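You operate a simulated robot arm through the tools that you are given. There is no shell and no other tool.

You run a simulated robot arm. Do the job below in one go: nothing can be reset, and whatever is moved stays where it is left.

TASK
Swing the jointed arm to its white mark, mount the small grey lamp on it and switch it on.
Fine: loosen the arm knob to swing it; tighten it, then load the arm; use the yellow rocker on the blue recorder box. Where these are worked on the way, their far stop is far enough and under half their travel is too little: arm knob.

The check looks at the end state, three seconds after you hand in, the way a careful person would. Anything else that was tipped, shoved, dropped, spilled or broken makes it a failure.

THE ROBOT
A 7-joint arm with a two-finger parallel gripper, fixed in place. Base frame: the origin is on the floor under the middle of its stand, x ahead of it, y to its left, z up. Lengths are in mm, angles in rad, forces in N, time in s.
With the tool pointing down near the work surface it reaches from about 100 to 660 mm from the base axis. Its first joint turns from -2.897 to 2.897 rad. Payload 3.43 kg.
The tool frame sits at the grasp point between the pads (the TCP): z along the fingers, y along the line on which they close. The tips reach 34 mm beyond it. Largest opening 128 mm; finger width 24, thickness 12; the body of the gripper, 48 by 130 mm, starts 96 mm behind the TCP.
Orientation is that of the tool frame in the base frame, as a unit quaternion [x, y, z, w]. With the fingers straight down and closing along the base's y, the tool's x points along the base's -x, its y along +y and its z along -z.

THE INTERFACE
- The arm moves only by the tool servo_tool. Its argument "rows" is text: rows parted by semicolons, each of 6 numbers parted by spaces: the shift along the tool's x, y, z in units of 500 mm (1.0 is 500 mm), then the turn, a rotation vector about the tool's x, y, z in units of 180 degrees (1.0 is 180 degrees). In form: x y z rx ry rz; .... A call has 1 to 20 rows; each row is the pose to reach, as a shift and turn from the pose commanded when the call began, along the tool's axes at that moment. "jaw" is the closure, from 0 (fully open) to 1 (shut), set as the call begins (left out, the last holds). A call with a number of a shift or a turn outside -1 to 1 is refused whole. Each row takes 0.2 s and may step no farther than 50 mm and 0.15 rad from the row before; otherwise, or with a gripper value out of range, the whole call is refused. Where a pose cannot be reached the arm comes as near as it can. A force on the tool above 40 N (or 10 N above the force at the start of the call, whichever is more), or a blocked arm, ends the call early, and 0.2 s more pass. Each finger travels about 108 mm/s and halts on what it meets, pressing with about 30 N; the grip force reading is that of the motor and also rises with nothing between the fingers. The clock runs only during rows and for 0.2 s after the last one: add rows that repeat a pose to give the fingers time. The reply holds the time, the measured pose of the TCP, the force on the tool along the base axes, the opening and the grip force, in the units named above and with some noise, with the torque about the TCP (base axes, N m) and any sound that the robot's microphone picked up.
- Cameras (640 x 400 px; columns grow to the right, rows downward): "scene" is fixed at [220, -649.5, 1458]; the picture's right is [0.94, -0.35, 0.00], its down [-0.20, -0.55, -0.81] and it looks along [0.28, 0.76, -0.59] (base axes); focal length 364 px, centre (320, 200). "wrist" rides on the gripper at [76, -11, -160] in the tool frame; the picture's right is [0.15, 0.99, 0.00], its down [-0.88, 0.13, -0.46] and it looks along [-0.45, 0.07, 0.89] (tool axes); focal length 234 px, centre (320, 200). There is no depth. A picture from a camera that has moved, and an enlarged one, comes with that camera's place and axes in the base frame and with its lens.
- grab_frame(camera): a new picture of that camera. The clock stands still meanwhile.
- move_column(by): slides the trunk up (or, below 0, down) by that many mm; the arm rides with it, the base frame stays. It gives what a move gives, with no picture.
- close_up(camera, box): a new picture of the part [left, top, right, bottom] of that camera's present view, enlarged. The clock stands still meanwhile.
- finish_job(): hands the job in; it is judged then, once.

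Nothing tells you positions but the pictures and the camera data. Unless the task says otherwise, let go and move clear before handing in.

The tools are called by a JSON object that holds its "api" and its "payload". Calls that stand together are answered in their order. servo_tool: Moves the arm, as the interface text tells. Its arguments: {"type":"object","properties":{"rows":{"type":"string"},"jaw":{"type":"number"}},"required":["rows"]} The other tools are called the same way: move_column (by) moves the trunk up or down; grab_frame (camera) takes a picture; close_up (camera, box) takes an enlarged picture of a part of a camera's view; finish_job () hands the job in.

At the start:

```text
t: 0.0
eef_pos: [539.9, -137.4, 1130.7]
ee_rot: [-0.001, 1.0, 0.0, 0.0]
wrist_force: [0.2, -0.4, -0.4]
ft_torque: [0.0, -0.02, 0.0]
gripper_width: 128.0
grasp_force: 0.0
trunk travel left (down, up): [-275.0, 49.0]
```

scene: 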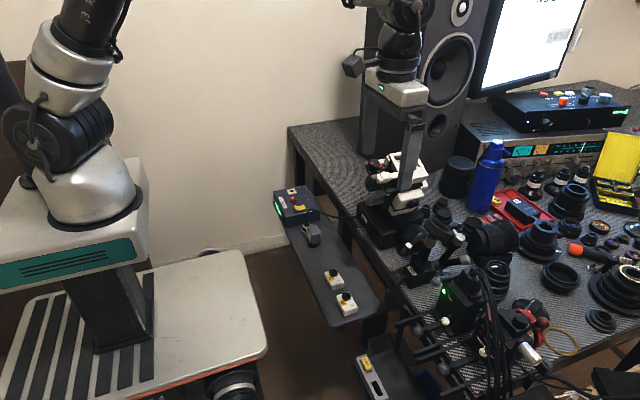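
wrist: 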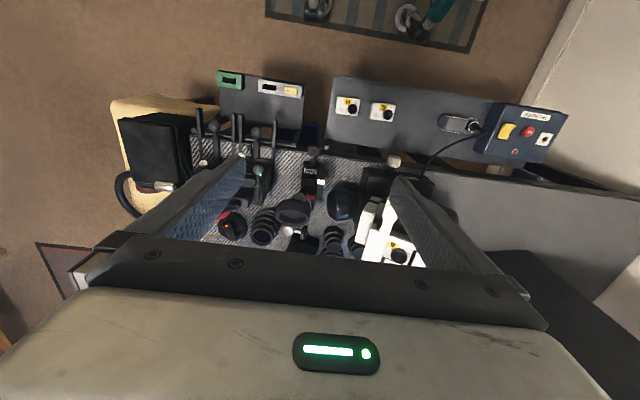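

I see a cluttered desk, with a blue recorder box on a side shelf, a white jointed arm near the desk edge and several small items. I'll take enlarged views first to identify the parts.

{"api": "close_up", "payload": {"camera": "scene", "box": [260, 170, 400, 330]}}

{"api": "close_up", "payload": {"camera": "scene", "box": [340, 130, 480, 290]}}

{"api": "close_up", "payload": {"camera": "scene", "box": [340, 240, 560, 400]}}

{"api": "close_up", "payload": {"camera": "wrist", "box": [200, 60, 400, 190]}}

{"api": "close_up", "payload": {"camera": "wrist", "box": [320, 60, 580, 200]}}

{"api": "close_up", "payload": {"camera": "wrist", "box": [180, 140, 460, 280]}}

```text
2.50 times, centred on (330, 250) of scene
camera zoom: at [220.0, -649.5, 1458.0], right [0.94, -0.35, 0.0], down [-0.2, -0.55, -0.81], along [0.28, 0.76, -0.59], focal length 909 px, centre (295, 75)
```

zoom: 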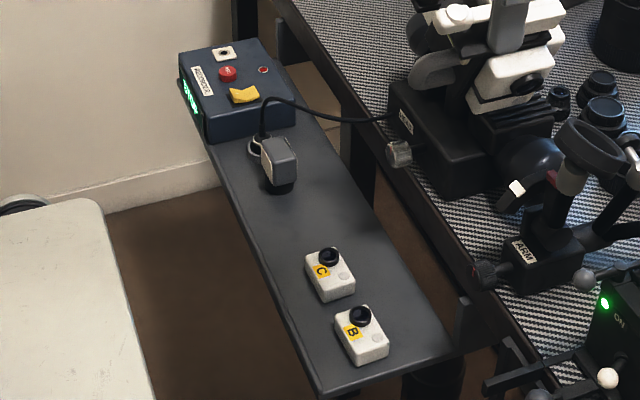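

```text
2.50 times, centred on (410, 210) of scene
camera zoom: at [220.0, -649.5, 1458.0], right [0.94, -0.35, 0.0], down [-0.2, -0.55, -0.81], along [0.28, 0.76, -0.59], focal length 909 px, centre (95, 175)
```

zoom: 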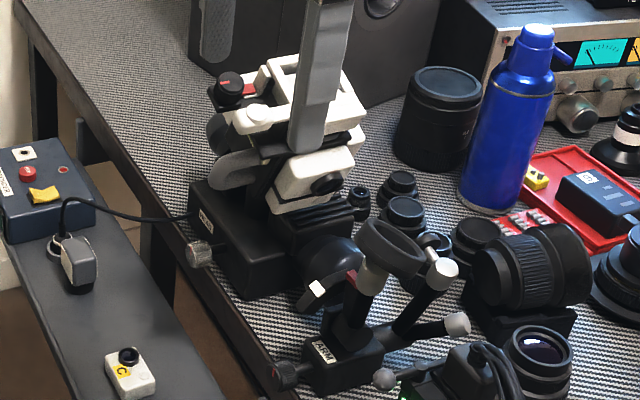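

```text
2.50 times, centred on (450, 320) of scene
camera zoom: at [220.0, -649.5, 1458.0], right [0.94, -0.35, 0.0], down [-0.2, -0.55, -0.81], along [0.28, 0.76, -0.59], focal length 909 px, centre (-5, -100)
```

zoom: 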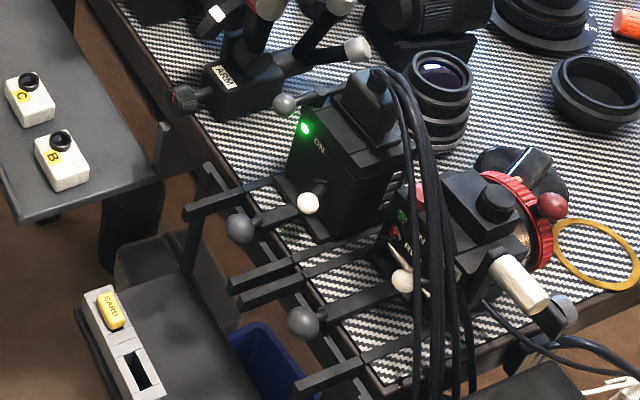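

```text
3.08 times, centred on (300, 125) of wrist
camera zoom: at [463.7, -148.0, 1288.1], right [-0.15, 0.99, 0.0], down [0.88, 0.13, 0.46], along [0.45, 0.07, -0.89], focal length 720 px, centre (382, 431)
```

zoom: 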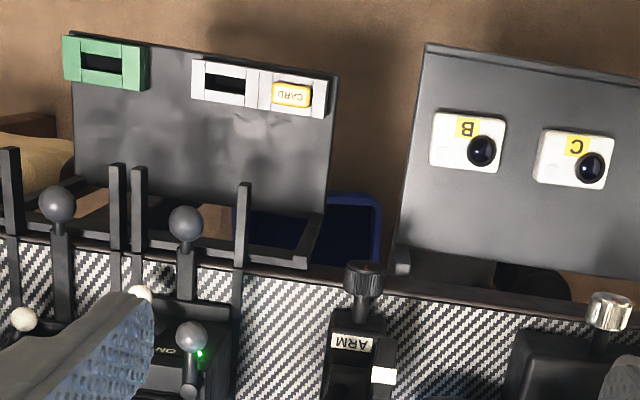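

```text
2.46 times, centred on (450, 130) of wrist
camera zoom: at [463.7, -148.0, 1288.1], right [-0.15, 0.99, 0.0], down [0.88, 0.13, 0.46], along [0.45, 0.07, -0.89], focal length 576 px, centre (0, 372)
```

zoom: 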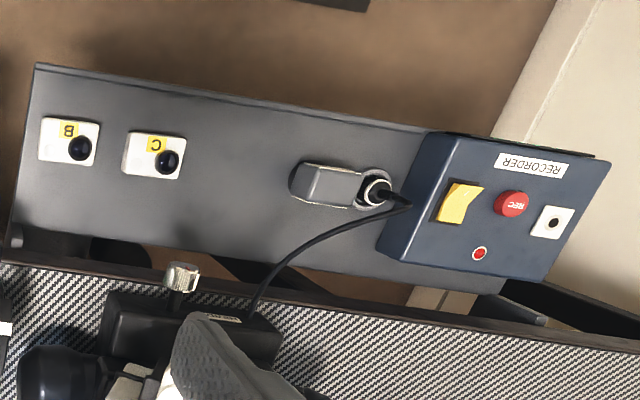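

```text
2.29 times, centred on (320, 210) of wrist
camera zoom: at [463.7, -148.0, 1288.1], right [-0.15, 0.99, 0.0], down [0.88, 0.13, 0.46], along [0.45, 0.07, -0.89], focal length 535 px, centre (320, 177)
```

zoom: 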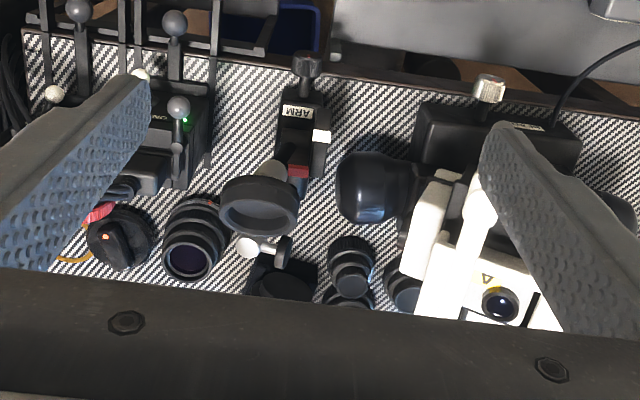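

The ARM unit is at about (647,-146,794), the recorder rocker near (505,327,690) and the grey lamp near (507,194,680). I'll zoom in further on each before moving.

{"api": "close_up", "payload": {"camera": "scene", "box": [395, 205, 475, 295]}}

{"api": "close_up", "payload": {"camera": "scene", "box": [265, 180, 335, 260]}}

{"api": "close_up", "payload": {"camera": "wrist", "box": [270, 140, 350, 260]}}

{"api": "close_up", "payload": {"camera": "wrist", "box": [420, 90, 580, 180]}}

```text
4.44 times, centred on (435, 250) of scene
camera zoom: at [220.0, -649.5, 1458.0], right [0.94, -0.35, 0.0], down [-0.2, -0.55, -0.81], along [0.28, 0.76, -0.59], focal length 1616 px, centre (-191, -22)
```

zoom: 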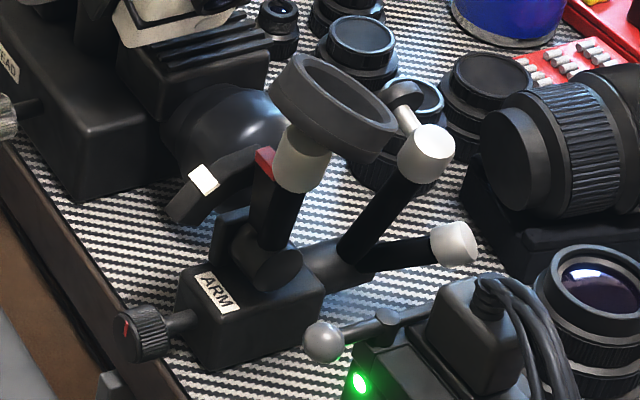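

```text
5.00 times, centred on (300, 220) of scene
camera zoom: at [220.0, -649.5, 1458.0], right [0.94, -0.35, 0.0], down [-0.2, -0.55, -0.81], along [0.28, 0.76, -0.59], focal length 1818 px, centre (420, 100)
```

zoom: 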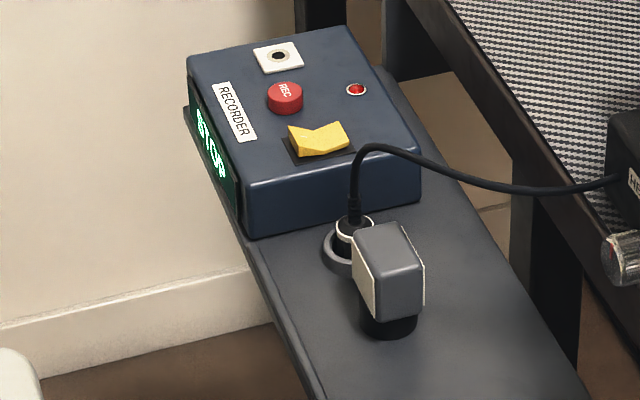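

```text
3.33 times, centred on (310, 200) of wrist
camera zoom: at [463.7, -148.0, 1288.1], right [-0.15, 0.99, 0.0], down [0.88, 0.13, 0.46], along [0.45, 0.07, -0.89], focal length 781 px, centre (353, 200)
```

zoom: 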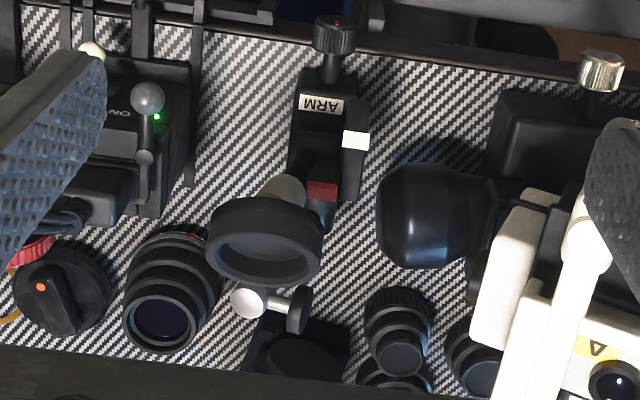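

```text
4.00 times, centred on (500, 135) of wrist
camera zoom: at [463.7, -148.0, 1288.1], right [-0.15, 0.99, 0.0], down [0.88, 0.13, 0.46], along [0.45, 0.07, -0.89], focal length 937 px, centre (-400, 460)
```

zoom: 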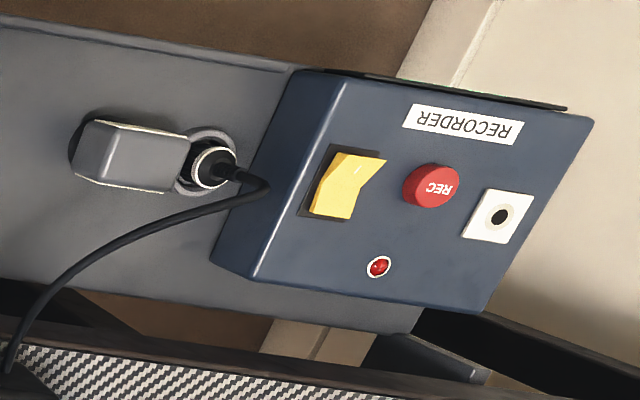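

The ARM unit has a front knob with its axis toward the robot, a red pointer on the post, a white mark on a side plate and a cup on top. I'll back off and tilt the tool forward for a nearly horizontal front view.

{"api": "servo_tool", "payload": {"rows": "0.0275 -0.00225 0.045 0 -0.03125 0; 0.055 -0.0045 0.09 0 -0.0625 0; 0.0825 -0.00675 0.135 0 -0.09375 0; 0.11 -0.009 0.18 0 -0.125 0; 0.1375 -0.01125 0.225 0 -0.15625 0; 0.165 -0.0135 0.27 0 -0.1875 0; 0.1925 -0.01575 0.315 0 -0.21875 0; 0.22 -0.018 0.36 0 -0.25 0; 0.22 -0.018 0.36 0 -0.25 0"}}

{"api": "grab_frame", "payload": {"camera": "wrist"}}

{"api": "grab_frame", "payload": {"camera": "scene"}}

```text
t: 2.0
eef_pos: [429.0, -145.6, 950.0]
ee_rot: [0.0, 0.924, 0.001, 0.383]
wrist_force: [0.7, 0.7, -0.2]
ft_torque: [-0.02, 0.0, 0.04]
gripper_width: 128.1
grasp_force: 0.1
trunk travel left (down, up): [-275.0, 49.0]
```

```text
taken
camera wrist: at [263.7, -157.0, 1008.0], right [-0.1, 0.99, -0.1], down [0.3, 0.13, 0.95], along [0.95, 0.07, -0.31], focal length 234 px, centre (320, 200)
```

wrist: 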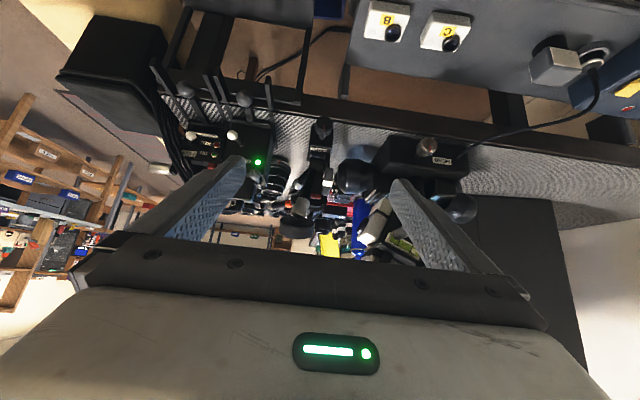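

```text
taken
```

scene: 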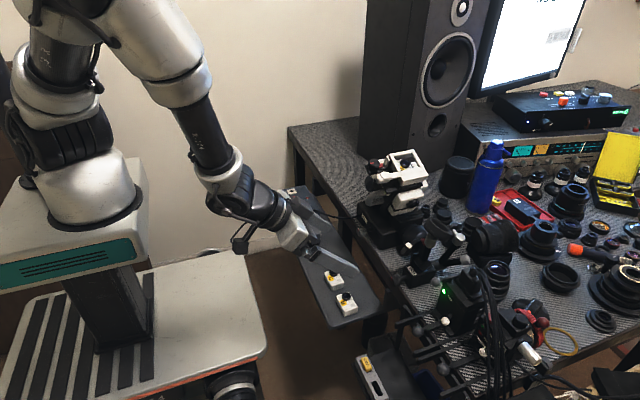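

The wrist picture is upside down here but usable. I'll zoom in on the ARM area and the shelf.

{"api": "close_up", "payload": {"camera": "wrist", "box": [270, 110, 380, 250]}}

{"api": "close_up", "payload": {"camera": "wrist", "box": [140, 70, 320, 190]}}

{"api": "close_up", "payload": {"camera": "scene", "box": [380, 190, 540, 300]}}

{"api": "close_up", "payload": {"camera": "wrist", "box": [480, 20, 640, 140]}}

```text
2.86 times, centred on (325, 180) of wrist
camera zoom: at [263.7, -157.0, 1008.0], right [-0.1, 0.99, -0.1], down [0.3, 0.13, 0.95], along [0.95, 0.07, -0.31], focal length 669 px, centre (306, 257)
```

zoom: 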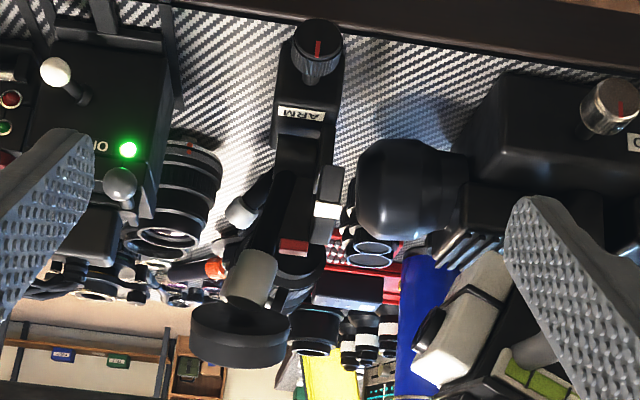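

```text
3.33 times, centred on (230, 130) of wrist
camera zoom: at [263.7, -157.0, 1008.0], right [-0.1, 0.99, -0.1], down [0.3, 0.13, 0.95], along [0.95, 0.07, -0.31], focal length 781 px, centre (620, 433)
```

zoom: 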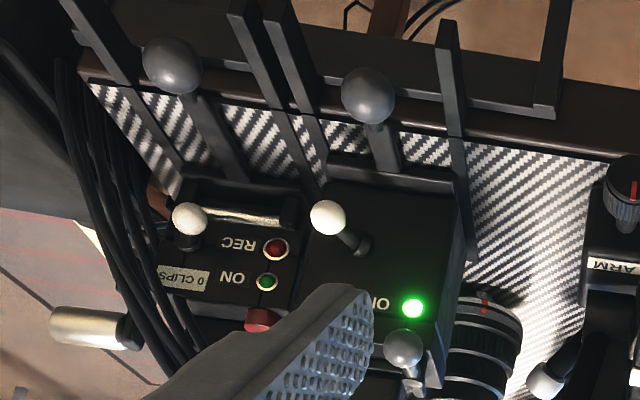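

```text
3.64 times, centred on (460, 245) of scene
camera zoom: at [220.0, -649.5, 1458.0], right [0.94, -0.35, 0.0], down [-0.2, -0.55, -0.81], along [0.28, 0.76, -0.59], focal length 1322 px, centre (-189, 36)
```

zoom: 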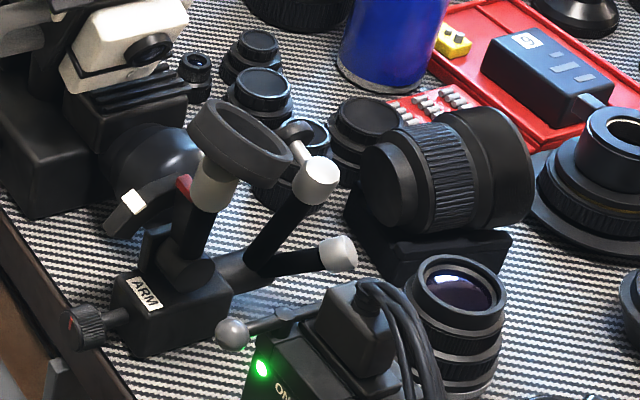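

```text
3.33 times, centred on (560, 80) of wrist
camera zoom: at [263.7, -157.0, 1008.0], right [-0.1, 0.99, -0.1], down [0.3, 0.13, 0.95], along [0.95, 0.07, -0.31], focal length 781 px, centre (-480, 600)
```

zoom: 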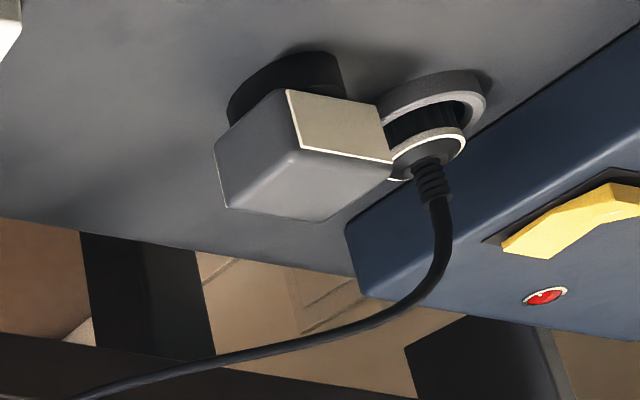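

I need to know which way the post swings, so I'll zoom in tightly on the ARM joint in both views.

{"api": "close_up", "payload": {"camera": "scene", "box": [405, 210, 465, 285]}}

{"api": "close_up", "payload": {"camera": "wrist", "box": [295, 110, 350, 245]}}

```text
5.33 times, centred on (435, 248) of scene
camera zoom: at [220.0, -649.5, 1458.0], right [0.94, -0.35, 0.0], down [-0.2, -0.55, -0.81], along [0.28, 0.76, -0.59], focal length 1939 px, centre (-293, -53)
```

zoom: 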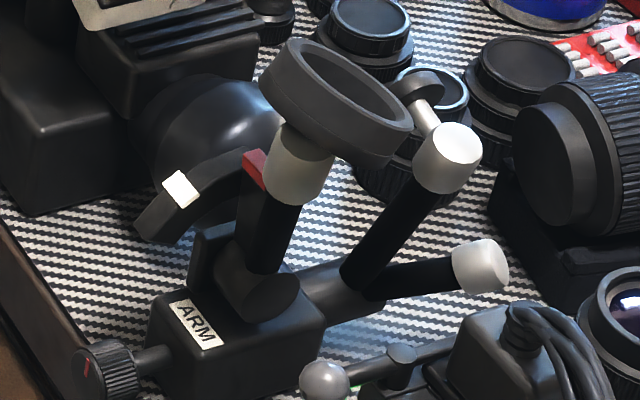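

```text
2.96 times, centred on (322, 178) of wrist
camera zoom: at [263.7, -157.0, 1008.0], right [-0.1, 0.99, -0.1], down [0.3, 0.13, 0.95], along [0.95, 0.07, -0.31], focal length 694 px, centre (313, 267)
```

zoom: 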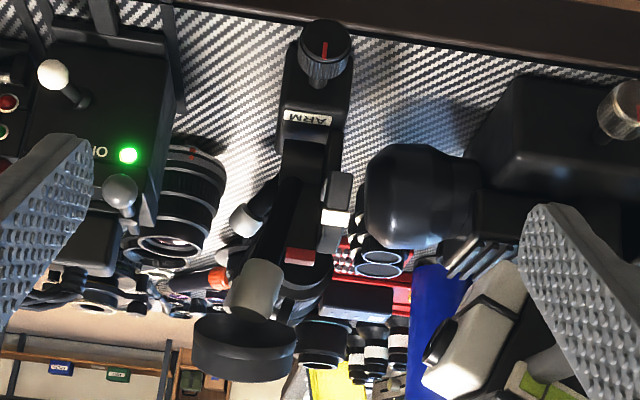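

I estimate the knob face at (596,-140,770), the white mark at (643,-118,852) and the red pointer at (667,-136,871), so the post swings toward the robot about a y axis. Next I'll test whether the tool can go fully horizontal, which also gives a level view.

{"api": "servo_tool", "payload": {"rows": "0.02 0 -0.01 0 -0.042 0; 0.04 0 -0.02 0 -0.084 0; 0.06 0 -0.03 0 -0.126 0; 0.07 0 -0.04 0 -0.168 0; 0.085 0 -0.05 0 -0.21 0; 0.1 0 -0.06 0 -0.25 0; 0.1 0 -0.06 0 -0.25 0"}}

{"api": "grab_frame", "payload": {"camera": "wrist"}}

{"api": "grab_frame", "payload": {"camera": "scene"}}

```text
t: 3.6
eef_pos: [372.2, -146.7, 936.3]
ee_rot: [-0.001, 0.706, 0.001, 0.708]
wrist_force: [-0.1, -0.3, -0.1]
ft_torque: [-0.01, 0.0, 0.01]
gripper_width: 128.0
grasp_force: 0.1
out of reach, approached as far as the arm can: row 2
trunk travel left (down, up): [-275.0, 49.0]
```

```text
taken
camera wrist: at [213.0, -157.7, 858.4], right [0.0, 0.99, -0.15], down [-0.46, 0.13, 0.88], along [0.89, 0.07, 0.45], focal length 234 px, centre (320, 200)
```

wrist: 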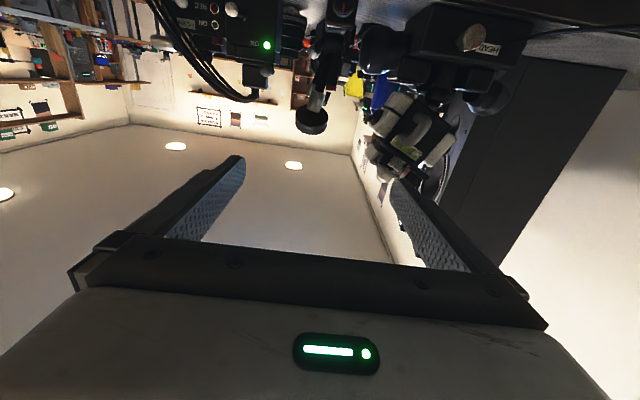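

```text
taken
```

scene: 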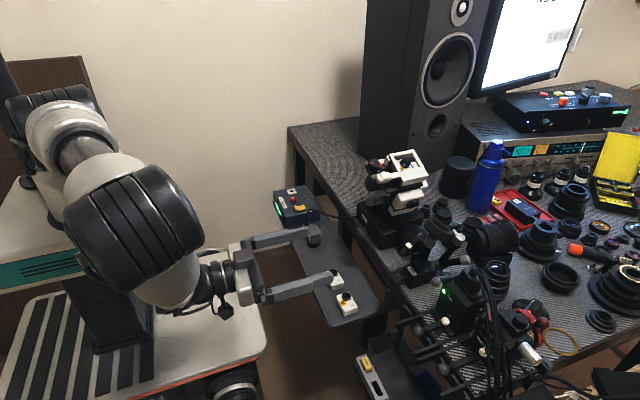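

Horizontal works, with the elbow swung to the side. I'll move closer to the knob at that attitude, stopping short of the desk.

{"api": "servo_tool", "payload": {"rows": "0.036 0.0017 0.032 0 0 0; 0.073 0.0034 0.064 0 0 0; 0.109 0.005 0.096 0 0 0; 0.146 0.0067 0.128 0 0 0; 0.182 0.0084 0.16 0 0 0; 0.219 0.01 0.192 0 0 0; 0.255 0.0117 0.224 0 0 0; 0.292 0.0134 0.256 0 0 0; 0.292 0.0134 0.256 0 0 0"}}

{"api": "grab_frame", "payload": {"camera": "wrist"}}

{"api": "grab_frame", "payload": {"camera": "scene"}}

```text
t: 5.6
eef_pos: [501.2, -140.1, 789.5]
ee_rot: [-0.001, 0.707, 0.001, 0.707]
wrist_force: [0.1, 0.4, 0.5]
ft_torque: [-0.02, -0.03, 0.01]
gripper_width: 128.0
grasp_force: 0.0
trunk travel left (down, up): [-275.0, 49.0]
```

```text
taken
camera wrist: at [341.3, -151.2, 710.9], right [0.0, 0.99, -0.15], down [-0.46, 0.13, 0.88], along [0.89, 0.07, 0.45], focal length 234 px, centre (320, 200)
```

wrist: 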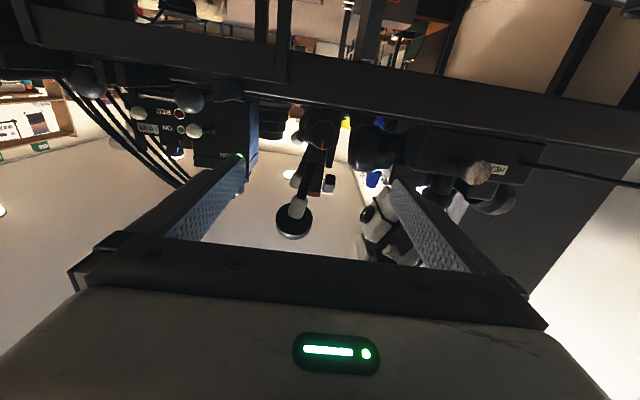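

```text
taken
```

scene: 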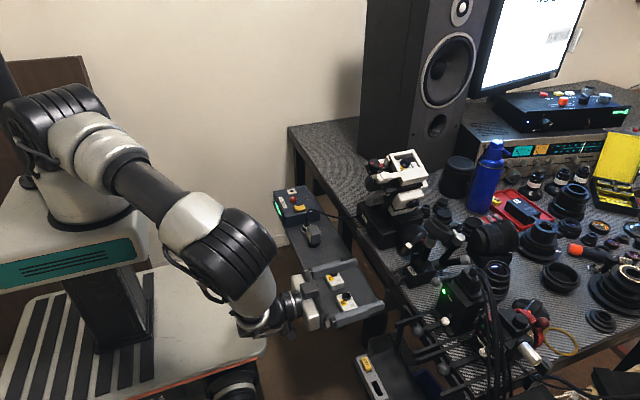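

{"api": "close_up", "payload": {"camera": "wrist", "box": [240, 90, 400, 250]}}

{"api": "close_up", "payload": {"camera": "wrist", "box": [290, 110, 350, 160]}}

```text
2.50 times, centred on (320, 170) of wrist
camera zoom: at [341.3, -151.2, 710.9], right [0.0, 0.99, -0.15], down [-0.46, 0.13, 0.88], along [0.89, 0.07, 0.45], focal length 585 px, centre (320, 275)
```

zoom: 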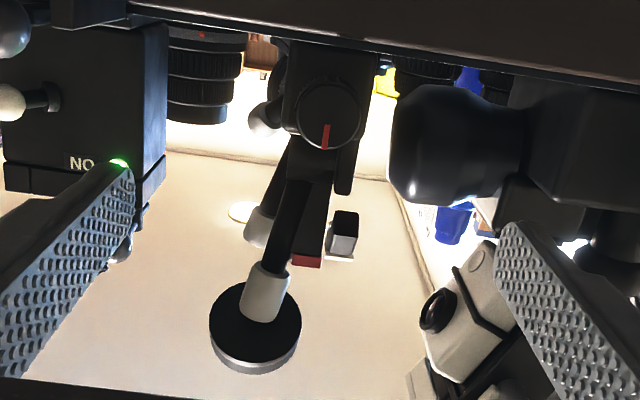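

```text
8.00 times, centred on (320, 135) of wrist
camera zoom: at [341.3, -151.2, 710.9], right [0.0, 0.99, -0.15], down [-0.46, 0.13, 0.88], along [0.89, 0.07, 0.45], focal length 1873 px, centre (320, 720)
```

zoom: 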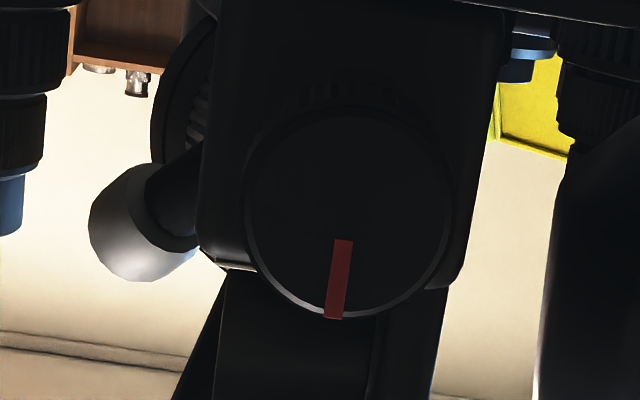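

The knob centre is about (596,-139,764), 28 mm across, with its red index at 12 o'clock and the desk top near z 736. I'll test the roll range at this clear spot before touching it.

{"api": "servo_tool", "payload": {"rows": "0 0 0 0 0 -0.0463; 0 0 0 0 0 -0.0926; 0 0 0 0 0 -0.1389; 0 0 0 0 0 -0.1852; 0 0 0 0 0 -0.2315; 0 0 0 0 0 -0.2778; 0 0 0 0 0 -0.3241; 0 0 0 0 0 -0.3704; 0 0 0 0 0 -0.4167; 0 0 0 0 0 -0.463; 0 0 0 0 0 -0.5093; 0 0 0 0 0 -0.5556; 0 0 0 0 0 -0.6; 0 0 0 0 0 -0.6"}}

```text
t: 8.6
eef_pos: [500.7, -141.1, 789.1]
ee_rot: [0.572, -0.416, 0.572, -0.415]
wrist_force: [0.1, -0.3, -0.9]
ft_torque: [0.04, 0.02, 0.01]
gripper_width: 127.7
grasp_force: 0.0
trunk travel left (down, up): [-275.0, 49.0]
```

{"api": "servo_tool", "payload": {"rows": "0 0 0 0 0 -0.045; 0 0 0 0 0 -0.09; 0 0 0 0 0 -0.135; 0 0 0 0 0 -0.18; 0 0 0 0 0 -0.225; 0 0 0 0 0 -0.27; 0 0 0 0 0 -0.315; 0 0 0 0 0 -0.36; 0 0 0 0 0 -0.4; 0 0 0 0 0 -0.4"}}

{"api": "grab_frame", "payload": {"camera": "wrist"}}

{"api": "grab_frame", "payload": {"camera": "scene"}}

```text
t: 10.8
eef_pos: [500.9, -140.4, 790.0]
ee_rot: [0.707, 0.002, 0.708, 0.001]
wrist_force: [-0.3, -0.3, 1.0]
ft_torque: [-0.04, 0.01, -0.03]
gripper_width: 128.1
grasp_force: 0.0
trunk travel left (down, up): [-275.0, 49.0]
```

```text
taken
camera wrist: at [341.7, -127.4, 864.1], right [0.0, -0.99, 0.15], down [-0.46, -0.13, -0.88], along [0.89, -0.07, -0.45], focal length 234 px, centre (320, 200)
```

wrist: 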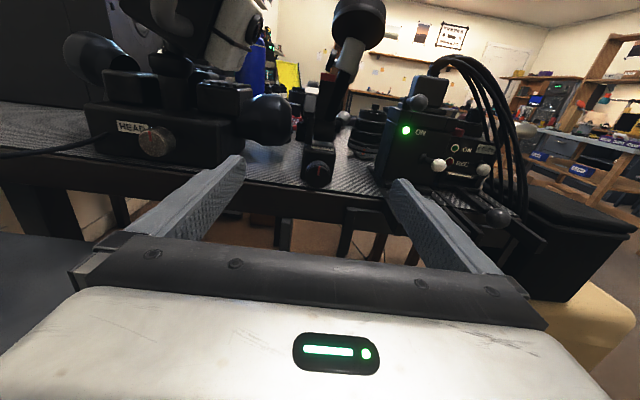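

```text
taken
```

scene: 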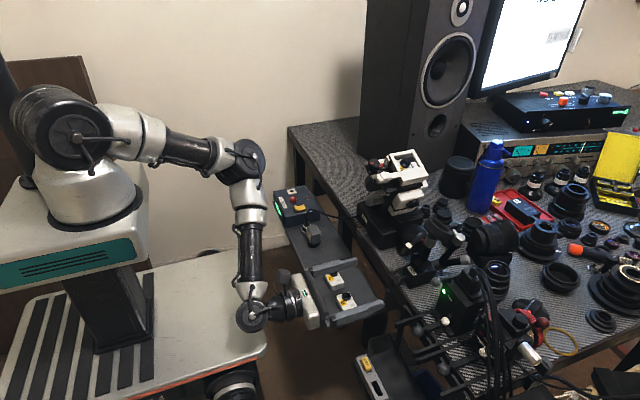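

The 180° roll worked and the wrist view is now upright. I'll zoom in on the ARM unit from here.

{"api": "close_up", "payload": {"camera": "wrist", "box": [240, 90, 400, 190]}}

{"api": "close_up", "payload": {"camera": "wrist", "box": [280, 0, 400, 75]}}

{"api": "close_up", "payload": {"camera": "wrist", "box": [290, 130, 350, 190]}}

```text
4.00 times, centred on (320, 140) of wrist
camera zoom: at [341.7, -127.4, 864.1], right [0.0, -0.99, 0.15], down [-0.46, -0.13, -0.88], along [0.89, -0.07, -0.45], focal length 937 px, centre (320, 440)
```

zoom: 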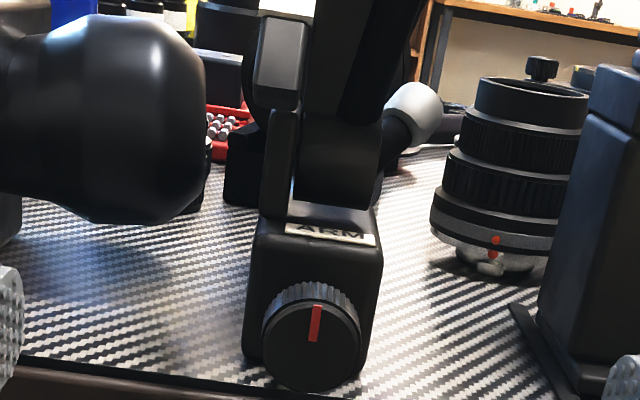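

```text
5.33 times, centred on (340, 38) of wrist
camera zoom: at [341.7, -127.4, 864.1], right [0.0, -0.99, 0.15], down [-0.46, -0.13, -0.88], along [0.89, -0.07, -0.45], focal length 1249 px, centre (213, 1067)
```

zoom: 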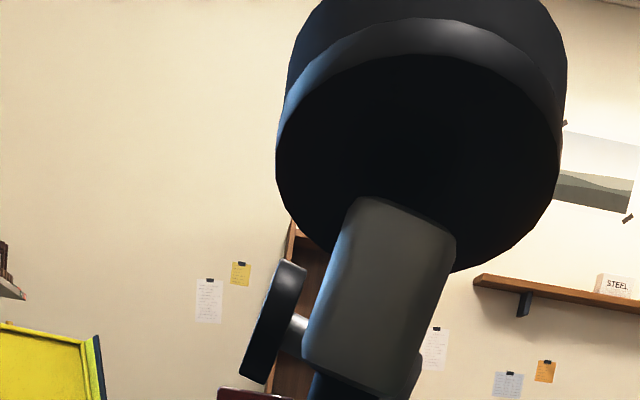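

```text
6.67 times, centred on (320, 160) of wrist
camera zoom: at [341.7, -127.4, 864.1], right [0.0, -0.99, 0.15], down [-0.46, -0.13, -0.88], along [0.89, -0.07, -0.45], focal length 1561 px, centre (320, 467)
```

zoom: 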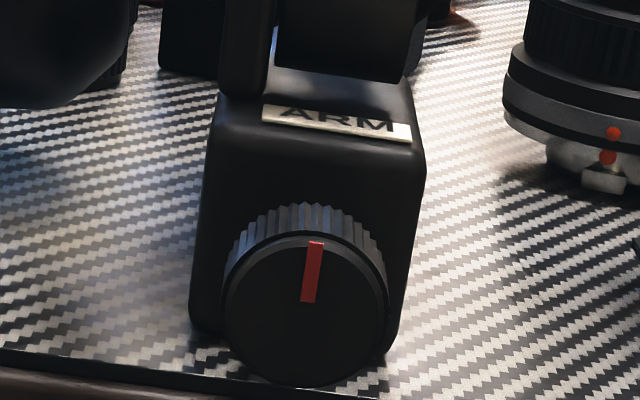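

The knob axis sits near (599,-140,764) and the desk front edge near x 605–618 at z 740. I'll check how far the roll continues in the loosening (counter-clockwise) direction from here.

{"api": "servo_tool", "payload": {"rows": "0 0 0 0 0 -0.045; 0 0 0 0 0 -0.09; 0 0 0 0 0 -0.135; 0 0 0 0 0 -0.18; 0 0 0 0 0 -0.225; 0 0 0 0 0 -0.27; 0 0 0 0 0 -0.315; 0 0 0 0 0 -0.36; 0 0 0 0 0 -0.405; 0 0 0 0 0 -0.45; 0 0 0 0 0 -0.5; 0 0 0 0 0 -0.5"}}

```text
refused: row 11 steps farther than a row can; nothing moved
```

{"api": "servo_tool", "payload": {"rows": "0 0 0 0 0 -0.045; 0 0 0 0 0 -0.09; 0 0 0 0 0 -0.135; 0 0 0 0 0 -0.18; 0 0 0 0 0 -0.225; 0 0 0 0 0 -0.27; 0 0 0 0 0 -0.315; 0 0 0 0 0 -0.36; 0 0 0 0 0 -0.405; 0 0 0 0 0 -0.45; 0 0 0 0 0 -0.495; 0 0 0 0 0 -0.495"}}

{"api": "grab_frame", "payload": {"camera": "scene"}}

```text
t: 13.4
eef_pos: [501.4, -96.0, 997.0]
ee_rot: [0.541, 0.488, 0.506, 0.462]
wrist_force: [-0.9, 0.5, 0.0]
ft_torque: [0.01, 0.01, 0.02]
gripper_width: 127.9
grasp_force: 0.1
out of reach, approached as far as the arm can: row 6, 7, 8, 9, 10, 11, 12
trunk travel left (down, up): [-275.0, 49.0]
```

```text
taken
```

scene: 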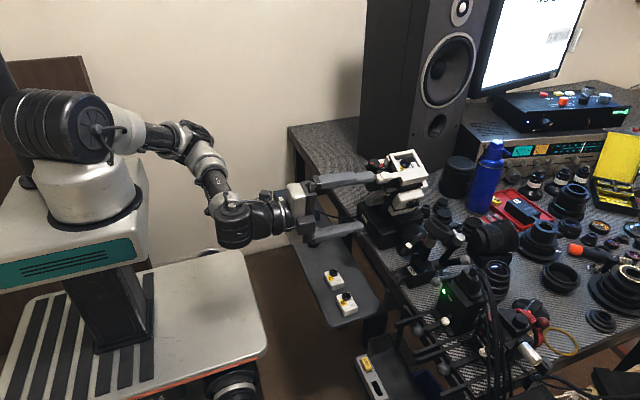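

Going past about −40° is out of reach and the arm drifted upward, touching nothing. I'll roll back into the reachable range.

{"api": "servo_tool", "payload": {"rows": "0 0 0 0 0 0.045; 0 0 0 0 0 0.09; 0 0 0 0 0 0.135; 0 0 0 0 0 0.18; 0 0 0 0 0 0.225; 0 0 0 0 0 0.27; 0 0 0 0 0 0.315; 0 0 0 0 0 0.36; 0 0 0 0 0 0.405; 0 0 0 0 0 0.45; 0 0 0 0 0 0.495; 0 0 0 0 0 0.495"}}

{"api": "grab_frame", "payload": {"camera": "scene"}}

```text
t: 16.0
eef_pos: [496.4, -97.0, 992.6]
ee_rot: [0.727, -0.033, 0.686, -0.025]
wrist_force: [0.0, -0.6, 0.9]
ft_torque: [-0.02, 0.02, 0.01]
gripper_width: 128.0
grasp_force: 0.1
trunk travel left (down, up): [-275.0, 49.0]
```

```text
taken
```

scene: 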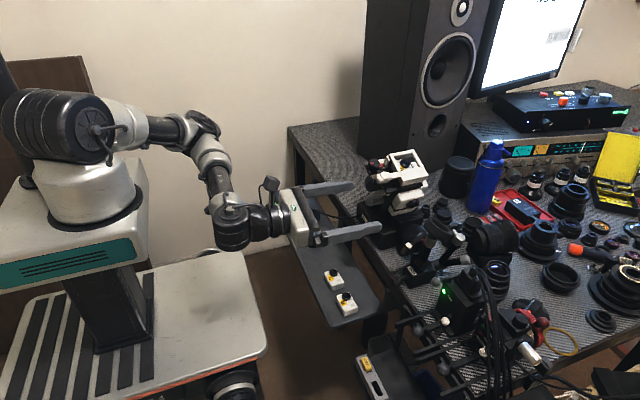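

The arm now takes its actual pose as its reference, so I'll straighten the orientation and return to the pre-knob point at (500,-140,790).

{"api": "servo_tool", "payload": {"rows": "-0.0495 0.01485 0.004 0.00045 0.0023 -0.0033; -0.099 0.0297 0.008 0.0009 0.0046 -0.0065; -0.1485 0.04455 0.012 0.00135 0.0069 -0.0098; -0.198 0.0594 0.016 0.0018 0.0092 -0.013; -0.2475 0.07425 0.02 0.0022 0.0116 -0.0163; -0.297 0.0891 0.024 0.0027 0.0139 -0.0196; -0.3465 0.104 0.028 0.0031 0.0162 -0.0228; -0.396 0.1188 0.032 0.0036 0.0185 -0.0261; -0.396 0.1188 0.032 0.0036 0.0185 -0.0261"}}

{"api": "grab_frame", "payload": {"camera": "wrist"}}

```text
t: 18.0
eef_pos: [499.9, -139.5, 788.0]
ee_rot: [0.707, 0.0, 0.707, 0.0]
wrist_force: [-0.2, -0.7, 1.1]
ft_torque: [-0.02, -0.01, 0.0]
gripper_width: 128.2
grasp_force: 0.1
trunk travel left (down, up): [-275.0, 49.0]
```

```text
taken
camera wrist: at [339.7, -128.8, 863.1], right [0.0, -0.99, 0.15], down [-0.46, -0.13, -0.88], along [0.89, -0.07, -0.45], focal length 234 px, centre (320, 200)
```

wrist: 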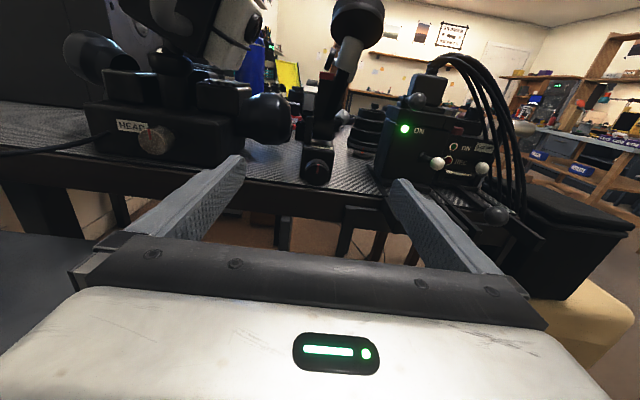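

{"api": "servo_tool", "payload": {"rows": "-0.008 0 0.015 0 0 0.037; -0.016 0 0.03 0 0 0.074; -0.024 0 0.045 0 0 0.111; -0.032 0 0.06 0 0 0.148; -0.04 0.001 0.075 0 0 0.185; -0.048 0.001 0.09 0 0 0.222; -0.048 0.001 0.09 0 0 0.222", "jaw": 0.55}}

{"api": "grab_frame", "payload": {"camera": "wrist"}}

{"api": "close_up", "payload": {"camera": "scene", "box": [340, 230, 480, 320]}}

```text
t: 19.6
eef_pos: [544.3, -140.7, 765.9]
ee_rot: [0.664, -0.243, 0.664, -0.241]
wrist_force: [1.0, -0.5, -0.1]
ft_torque: [0.01, 0.0, -0.03]
gripper_width: 57.4
grasp_force: 0.1
trunk travel left (down, up): [-275.0, 49.0]
```

```text
taken
camera wrist: at [385.3, -180.1, 829.4], right [0.0, -0.85, -0.52], down [-0.46, 0.47, -0.76], along [0.89, 0.24, -0.39], focal length 234 px, centre (320, 200)
```

wrist: 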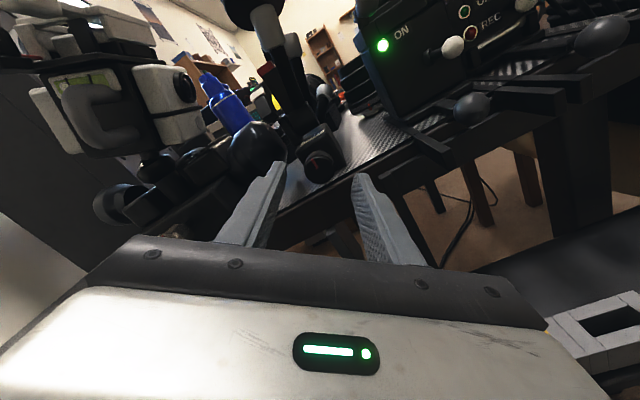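

```text
4.44 times, centred on (410, 275) of scene
camera zoom: at [220.0, -649.5, 1458.0], right [0.94, -0.35, 0.0], down [-0.2, -0.55, -0.81], along [0.28, 0.76, -0.59], focal length 1616 px, centre (-80, -133)
```

zoom: 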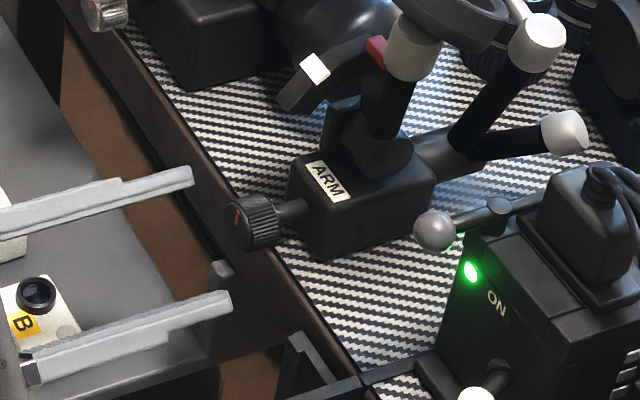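

{"api": "close_up", "payload": {"camera": "wrist", "box": [260, 110, 400, 230]}}

```text
3.33 times, centred on (330, 170) of wrist
camera zoom: at [385.3, -180.1, 829.4], right [0.0, -0.85, -0.52], down [-0.46, 0.47, -0.76], along [0.89, 0.24, -0.39], focal length 781 px, centre (287, 300)
```

zoom: 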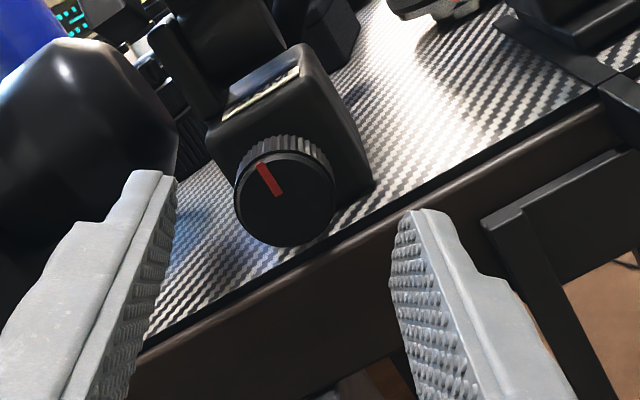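

The fingers straddle the knob and line up with it. I'll narrow the opening, advance so the tips overlap the knob face by about 8 mm, and check.

{"api": "servo_tool", "payload": {"rows": "0 0 0.0 0 0 0; 0 0 0.016 0 0 0; 0 0 0.032 0 0 0; 0 0 0.046 0 0 0; 0 0 0.056 0 0 0; 0 0 0.056 0 0 0", "jaw": 0.67}}

{"api": "close_up", "payload": {"camera": "wrist", "box": [260, 110, 400, 230]}}

{"api": "close_up", "payload": {"camera": "scene", "box": [360, 240, 440, 300]}}

```text
t: 21.0
eef_pos: [573.8, -141.0, 765.8]
ee_rot: [0.665, -0.241, 0.665, -0.241]
wrist_force: [0.1, 0.2, -0.1]
ft_torque: [0.02, -0.05, -0.02]
gripper_width: 42.4
grasp_force: 0.0
trunk travel left (down, up): [-275.0, 49.0]
```

```text
3.33 times, centred on (330, 170) of wrist
camera zoom: at [414.1, -180.5, 828.8], right [0.0, -0.85, -0.52], down [-0.46, 0.47, -0.76], along [0.89, 0.24, -0.39], focal length 781 px, centre (287, 300)
```

zoom: 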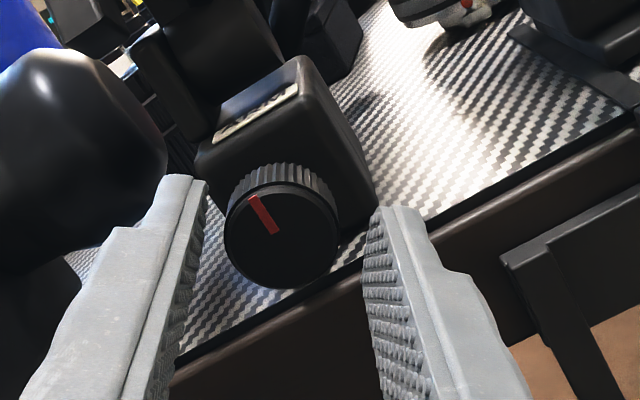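

```text
6.67 times, centred on (400, 270) of scene
camera zoom: at [220.0, -649.5, 1458.0], right [0.94, -0.35, 0.0], down [-0.2, -0.55, -0.81], along [0.28, 0.76, -0.59], focal length 2424 px, centre (-213, -267)
```

zoom: 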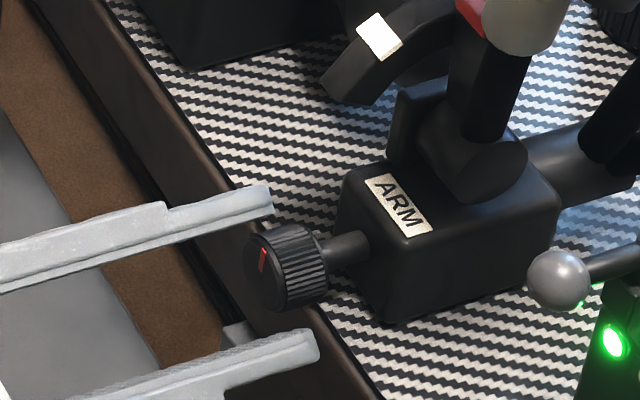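

{"api": "servo_tool", "payload": {"rows": "0 0 0 0 0 0; 0 0 0 0 0 0; 0 0 0 0 0 0", "jaw": 1.0}}

{"api": "close_up", "payload": {"camera": "wrist", "box": [260, 110, 400, 230]}}

```text
t: 21.8
eef_pos: [574.0, -139.0, 765.7]
ee_rot: [0.665, -0.24, 0.665, -0.241]
wrist_force: [-0.5, 7.1, 5.1]
ft_torque: [0.0, -0.11, 0.27]
gripper_width: 29.8
grasp_force: 45.2
trunk travel left (down, up): [-275.0, 49.0]
```

```text
3.33 times, centred on (330, 170) of wrist
camera zoom: at [414.2, -179.8, 829.2], right [0.0, -0.85, -0.52], down [-0.46, 0.46, -0.76], along [0.89, 0.24, -0.39], focal length 781 px, centre (287, 300)
```

zoom: 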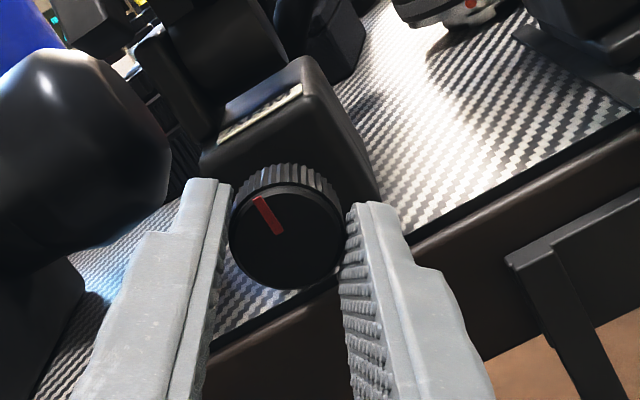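

The knob is gripped. I'll turn it counter-clockwise (loosening) about 40° first and watch the red index.

{"api": "servo_tool", "payload": {"rows": "0 -0.002 0 0 0 -0.03; 0 -0.002 0 0 0 -0.065; 0 -0.002 0 0 0 -0.1; 0 -0.002 0 0 0 -0.135; 0 -0.002 0 0 0 -0.17; 0 -0.002 0 0 0 -0.205; 0 -0.002 0 0 0 -0.222; 0 -0.002 0 0 0 -0.222"}}

{"api": "close_up", "payload": {"camera": "wrist", "box": [260, 110, 400, 230]}}

```text
t: 23.6
eef_pos: [573.7, -140.0, 765.8]
ee_rot: [0.707, 0.0, 0.707, 0.001]
wrist_force: [16.8, -9.0, -0.3]
ft_torque: [-0.01, -0.28, -0.18]
gripper_width: 29.3
grasp_force: 45.1
trunk travel left (down, up): [-275.0, 49.0]
```

```text
3.33 times, centred on (330, 170) of wrist
camera zoom: at [414.1, -127.8, 840.0], right [0.0, -0.99, 0.15], down [-0.46, -0.13, -0.88], along [0.89, -0.07, -0.45], focal length 781 px, centre (287, 300)
```

zoom: 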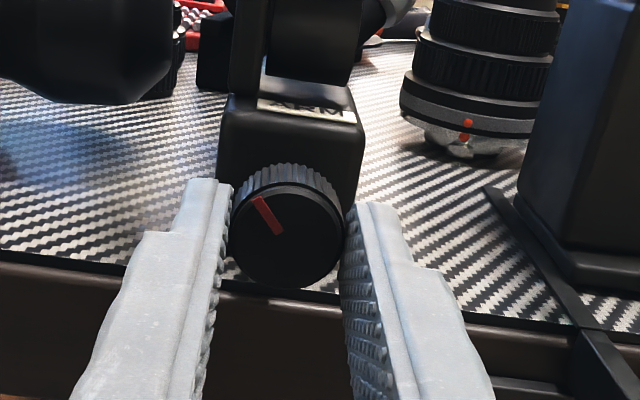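

The knob turns with the gripper, about 40° so far. I'll continue another 35°.

{"api": "servo_tool", "payload": {"rows": "0 0 0 0 0 -0.035; 0 0 0 0 0 -0.07; 0 0 0 0 0 -0.105; 0 0 0 0 0 -0.14; 0 0 0 0 0 -0.175; 0 0 0 0 0 -0.195; 0 0 0 0 0 -0.195"}}

{"api": "close_up", "payload": {"camera": "wrist", "box": [260, 110, 400, 230]}}

```text
t: 25.2
eef_pos: [573.7, -139.7, 766.4]
ee_rot: [0.674, 0.213, 0.674, 0.215]
wrist_force: [18.4, -12.4, 8.0]
ft_torque: [0.01, -0.07, -0.29]
gripper_width: 29.6
grasp_force: 45.2
trunk travel left (down, up): [-275.0, 49.0]
```

```text
3.33 times, centred on (330, 170) of wrist
camera zoom: at [413.8, -86.3, 819.6], right [0.0, -0.72, 0.69], down [-0.46, -0.61, -0.65], along [0.89, -0.31, -0.33], focal length 781 px, centre (287, 300)
```

zoom: 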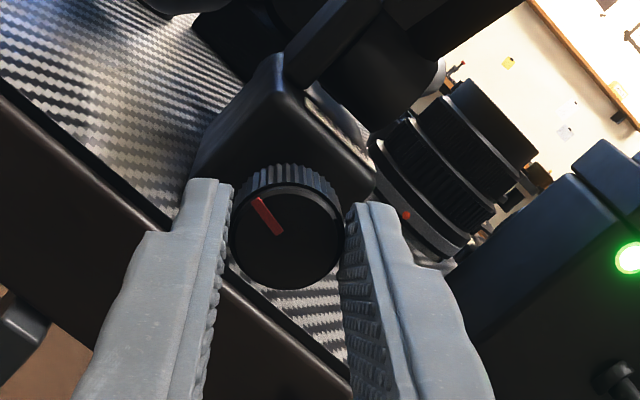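

75° turned with no stop yet. I'll release, back off, roll back to the start angle and re-grip for another stroke.

{"api": "servo_tool", "payload": {"rows": "0 0 0 0 0 0; 0 0 0 0 0 0; 0 0 -0.015 0 0 0; 0 0 -0.03 0 0 0.02; 0 0 -0.03 0 0 0.06; 0 0 -0.03 0 0 0.1; 0 0 -0.03 0 0 0.14; 0 0 -0.03 0 0 0.18; 0 0 -0.03 0 0 0.22; 0 0 -0.03 0 0 0.26; 0 0 -0.03 0 0 0.3; 0 0 -0.03 0 0 0.34; 0 0 -0.03 0 0 0.38; 0 0 -0.03 0 0 0.417; 0 0 -0.03 0 0 0.417", "jaw": 0.67}}

{"api": "close_up", "payload": {"camera": "wrist", "box": [260, 110, 400, 230]}}

{"api": "close_up", "payload": {"camera": "scene", "box": [360, 190, 480, 300]}}

```text
t: 28.4
eef_pos: [557.4, -138.0, 767.2]
ee_rot: [0.664, -0.243, 0.664, -0.243]
wrist_force: [-0.2, -1.2, -0.7]
ft_torque: [-0.02, -0.01, 0.02]
gripper_width: 42.3
grasp_force: 0.1
trunk travel left (down, up): [-275.0, 49.0]
```

```text
3.33 times, centred on (330, 170) of wrist
camera zoom: at [398.4, -178.9, 829.2], right [0.0, -0.85, -0.52], down [-0.46, 0.47, -0.76], along [0.89, 0.24, -0.39], focal length 781 px, centre (287, 300)
```

zoom: 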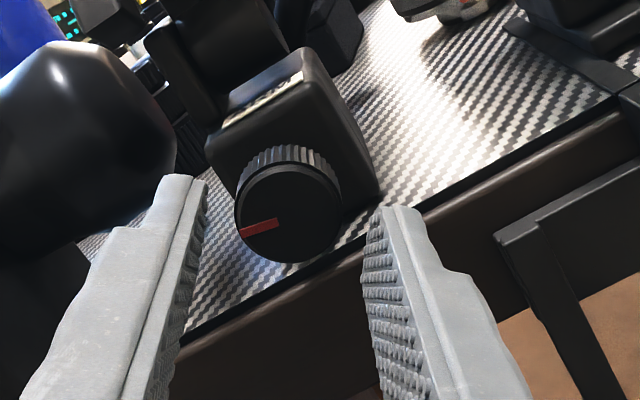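

```text
3.64 times, centred on (420, 245) of scene
camera zoom: at [220.0, -649.5, 1458.0], right [0.94, -0.35, 0.0], down [-0.2, -0.55, -0.81], along [0.28, 0.76, -0.59], focal length 1322 px, centre (-44, 36)
```

zoom: 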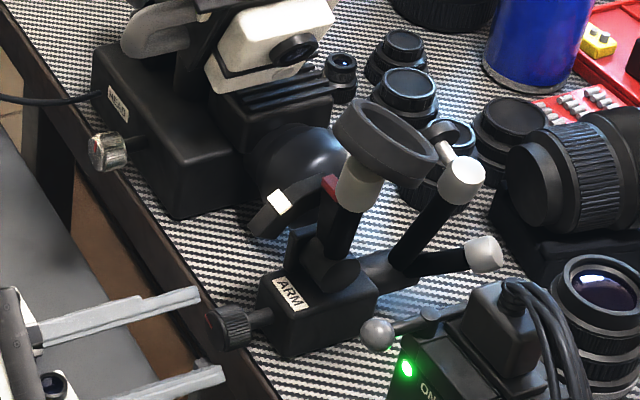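

{"api": "servo_tool", "payload": {"rows": "-0.0023 0.0035 0.008 0 0 0; -0.0023 0.0035 0.02 0 0 0; -0.0023 0.0035 0.032 0 0 0; -0.0023 0.0035 0.032 0 0 0"}}

{"api": "servo_tool", "payload": {"rows": "0 0 0 0 0 0; 0 0 0 0 0 0; 0 0 0 0 0 0", "jaw": 1.0}}

{"api": "servo_tool", "payload": {"rows": "0 0 0 0 0 -0.035; 0 0 0 0 0 -0.07; 0 0 0 0 0 -0.105; 0 0 0 0 0 -0.14; 0 0 0 0 0 -0.175; 0 0 0 0 0 -0.21; 0 0 0 0 0 -0.245; 0 0 0 0 0 -0.28; 0 0 0 0 0 -0.315; 0 0 0 0 0 -0.35; 0 0 0 0 0 -0.385; 0 0 0 0 0 -0.417; 0 0 0 0 0 -0.417"}}

{"api": "close_up", "payload": {"camera": "wrist", "box": [260, 110, 400, 230]}}

```text
t: 29.4
eef_pos: [575.0, -140.2, 764.3]
ee_rot: [0.665, -0.241, 0.665, -0.241]
wrist_force: [-1.3, 0.3, -0.2]
ft_torque: [-0.01, 0.02, -0.06]
gripper_width: 42.1
grasp_force: 0.1
trunk travel left (down, up): [-275.0, 49.0]
```

```text
t: 30.2
eef_pos: [574.9, -138.5, 765.1]
ee_rot: [0.665, -0.242, 0.665, -0.241]
wrist_force: [-2.1, 6.4, 4.0]
ft_torque: [-0.01, 0.01, 0.02]
gripper_width: 30.1
grasp_force: 44.8
trunk travel left (down, up): [-275.0, 49.0]
```

```text
t: 33.0
eef_pos: [573.2, -141.1, 764.4]
ee_rot: [0.675, 0.213, 0.673, 0.213]
wrist_force: [-4.7, -10.9, 2.3]
ft_torque: [0.22, 0.06, -0.17]
gripper_width: 30.0
grasp_force: 44.6
trunk travel left (down, up): [-275.0, 49.0]
```

```text
3.33 times, centred on (330, 170) of wrist
camera zoom: at [414.1, -87.4, 817.7], right [0.0, -0.72, 0.69], down [-0.46, -0.61, -0.64], along [0.89, -0.32, -0.33], focal length 781 px, centre (287, 300)
```

zoom: 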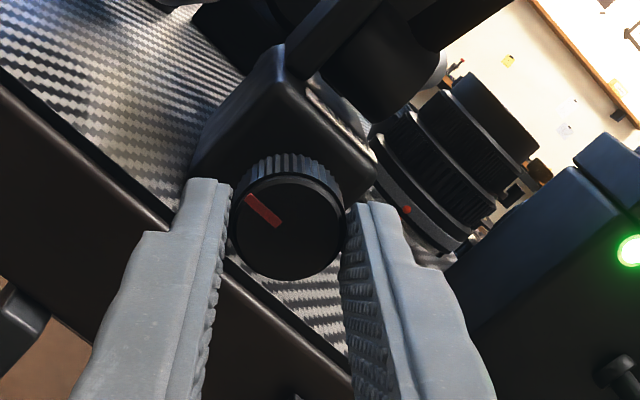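

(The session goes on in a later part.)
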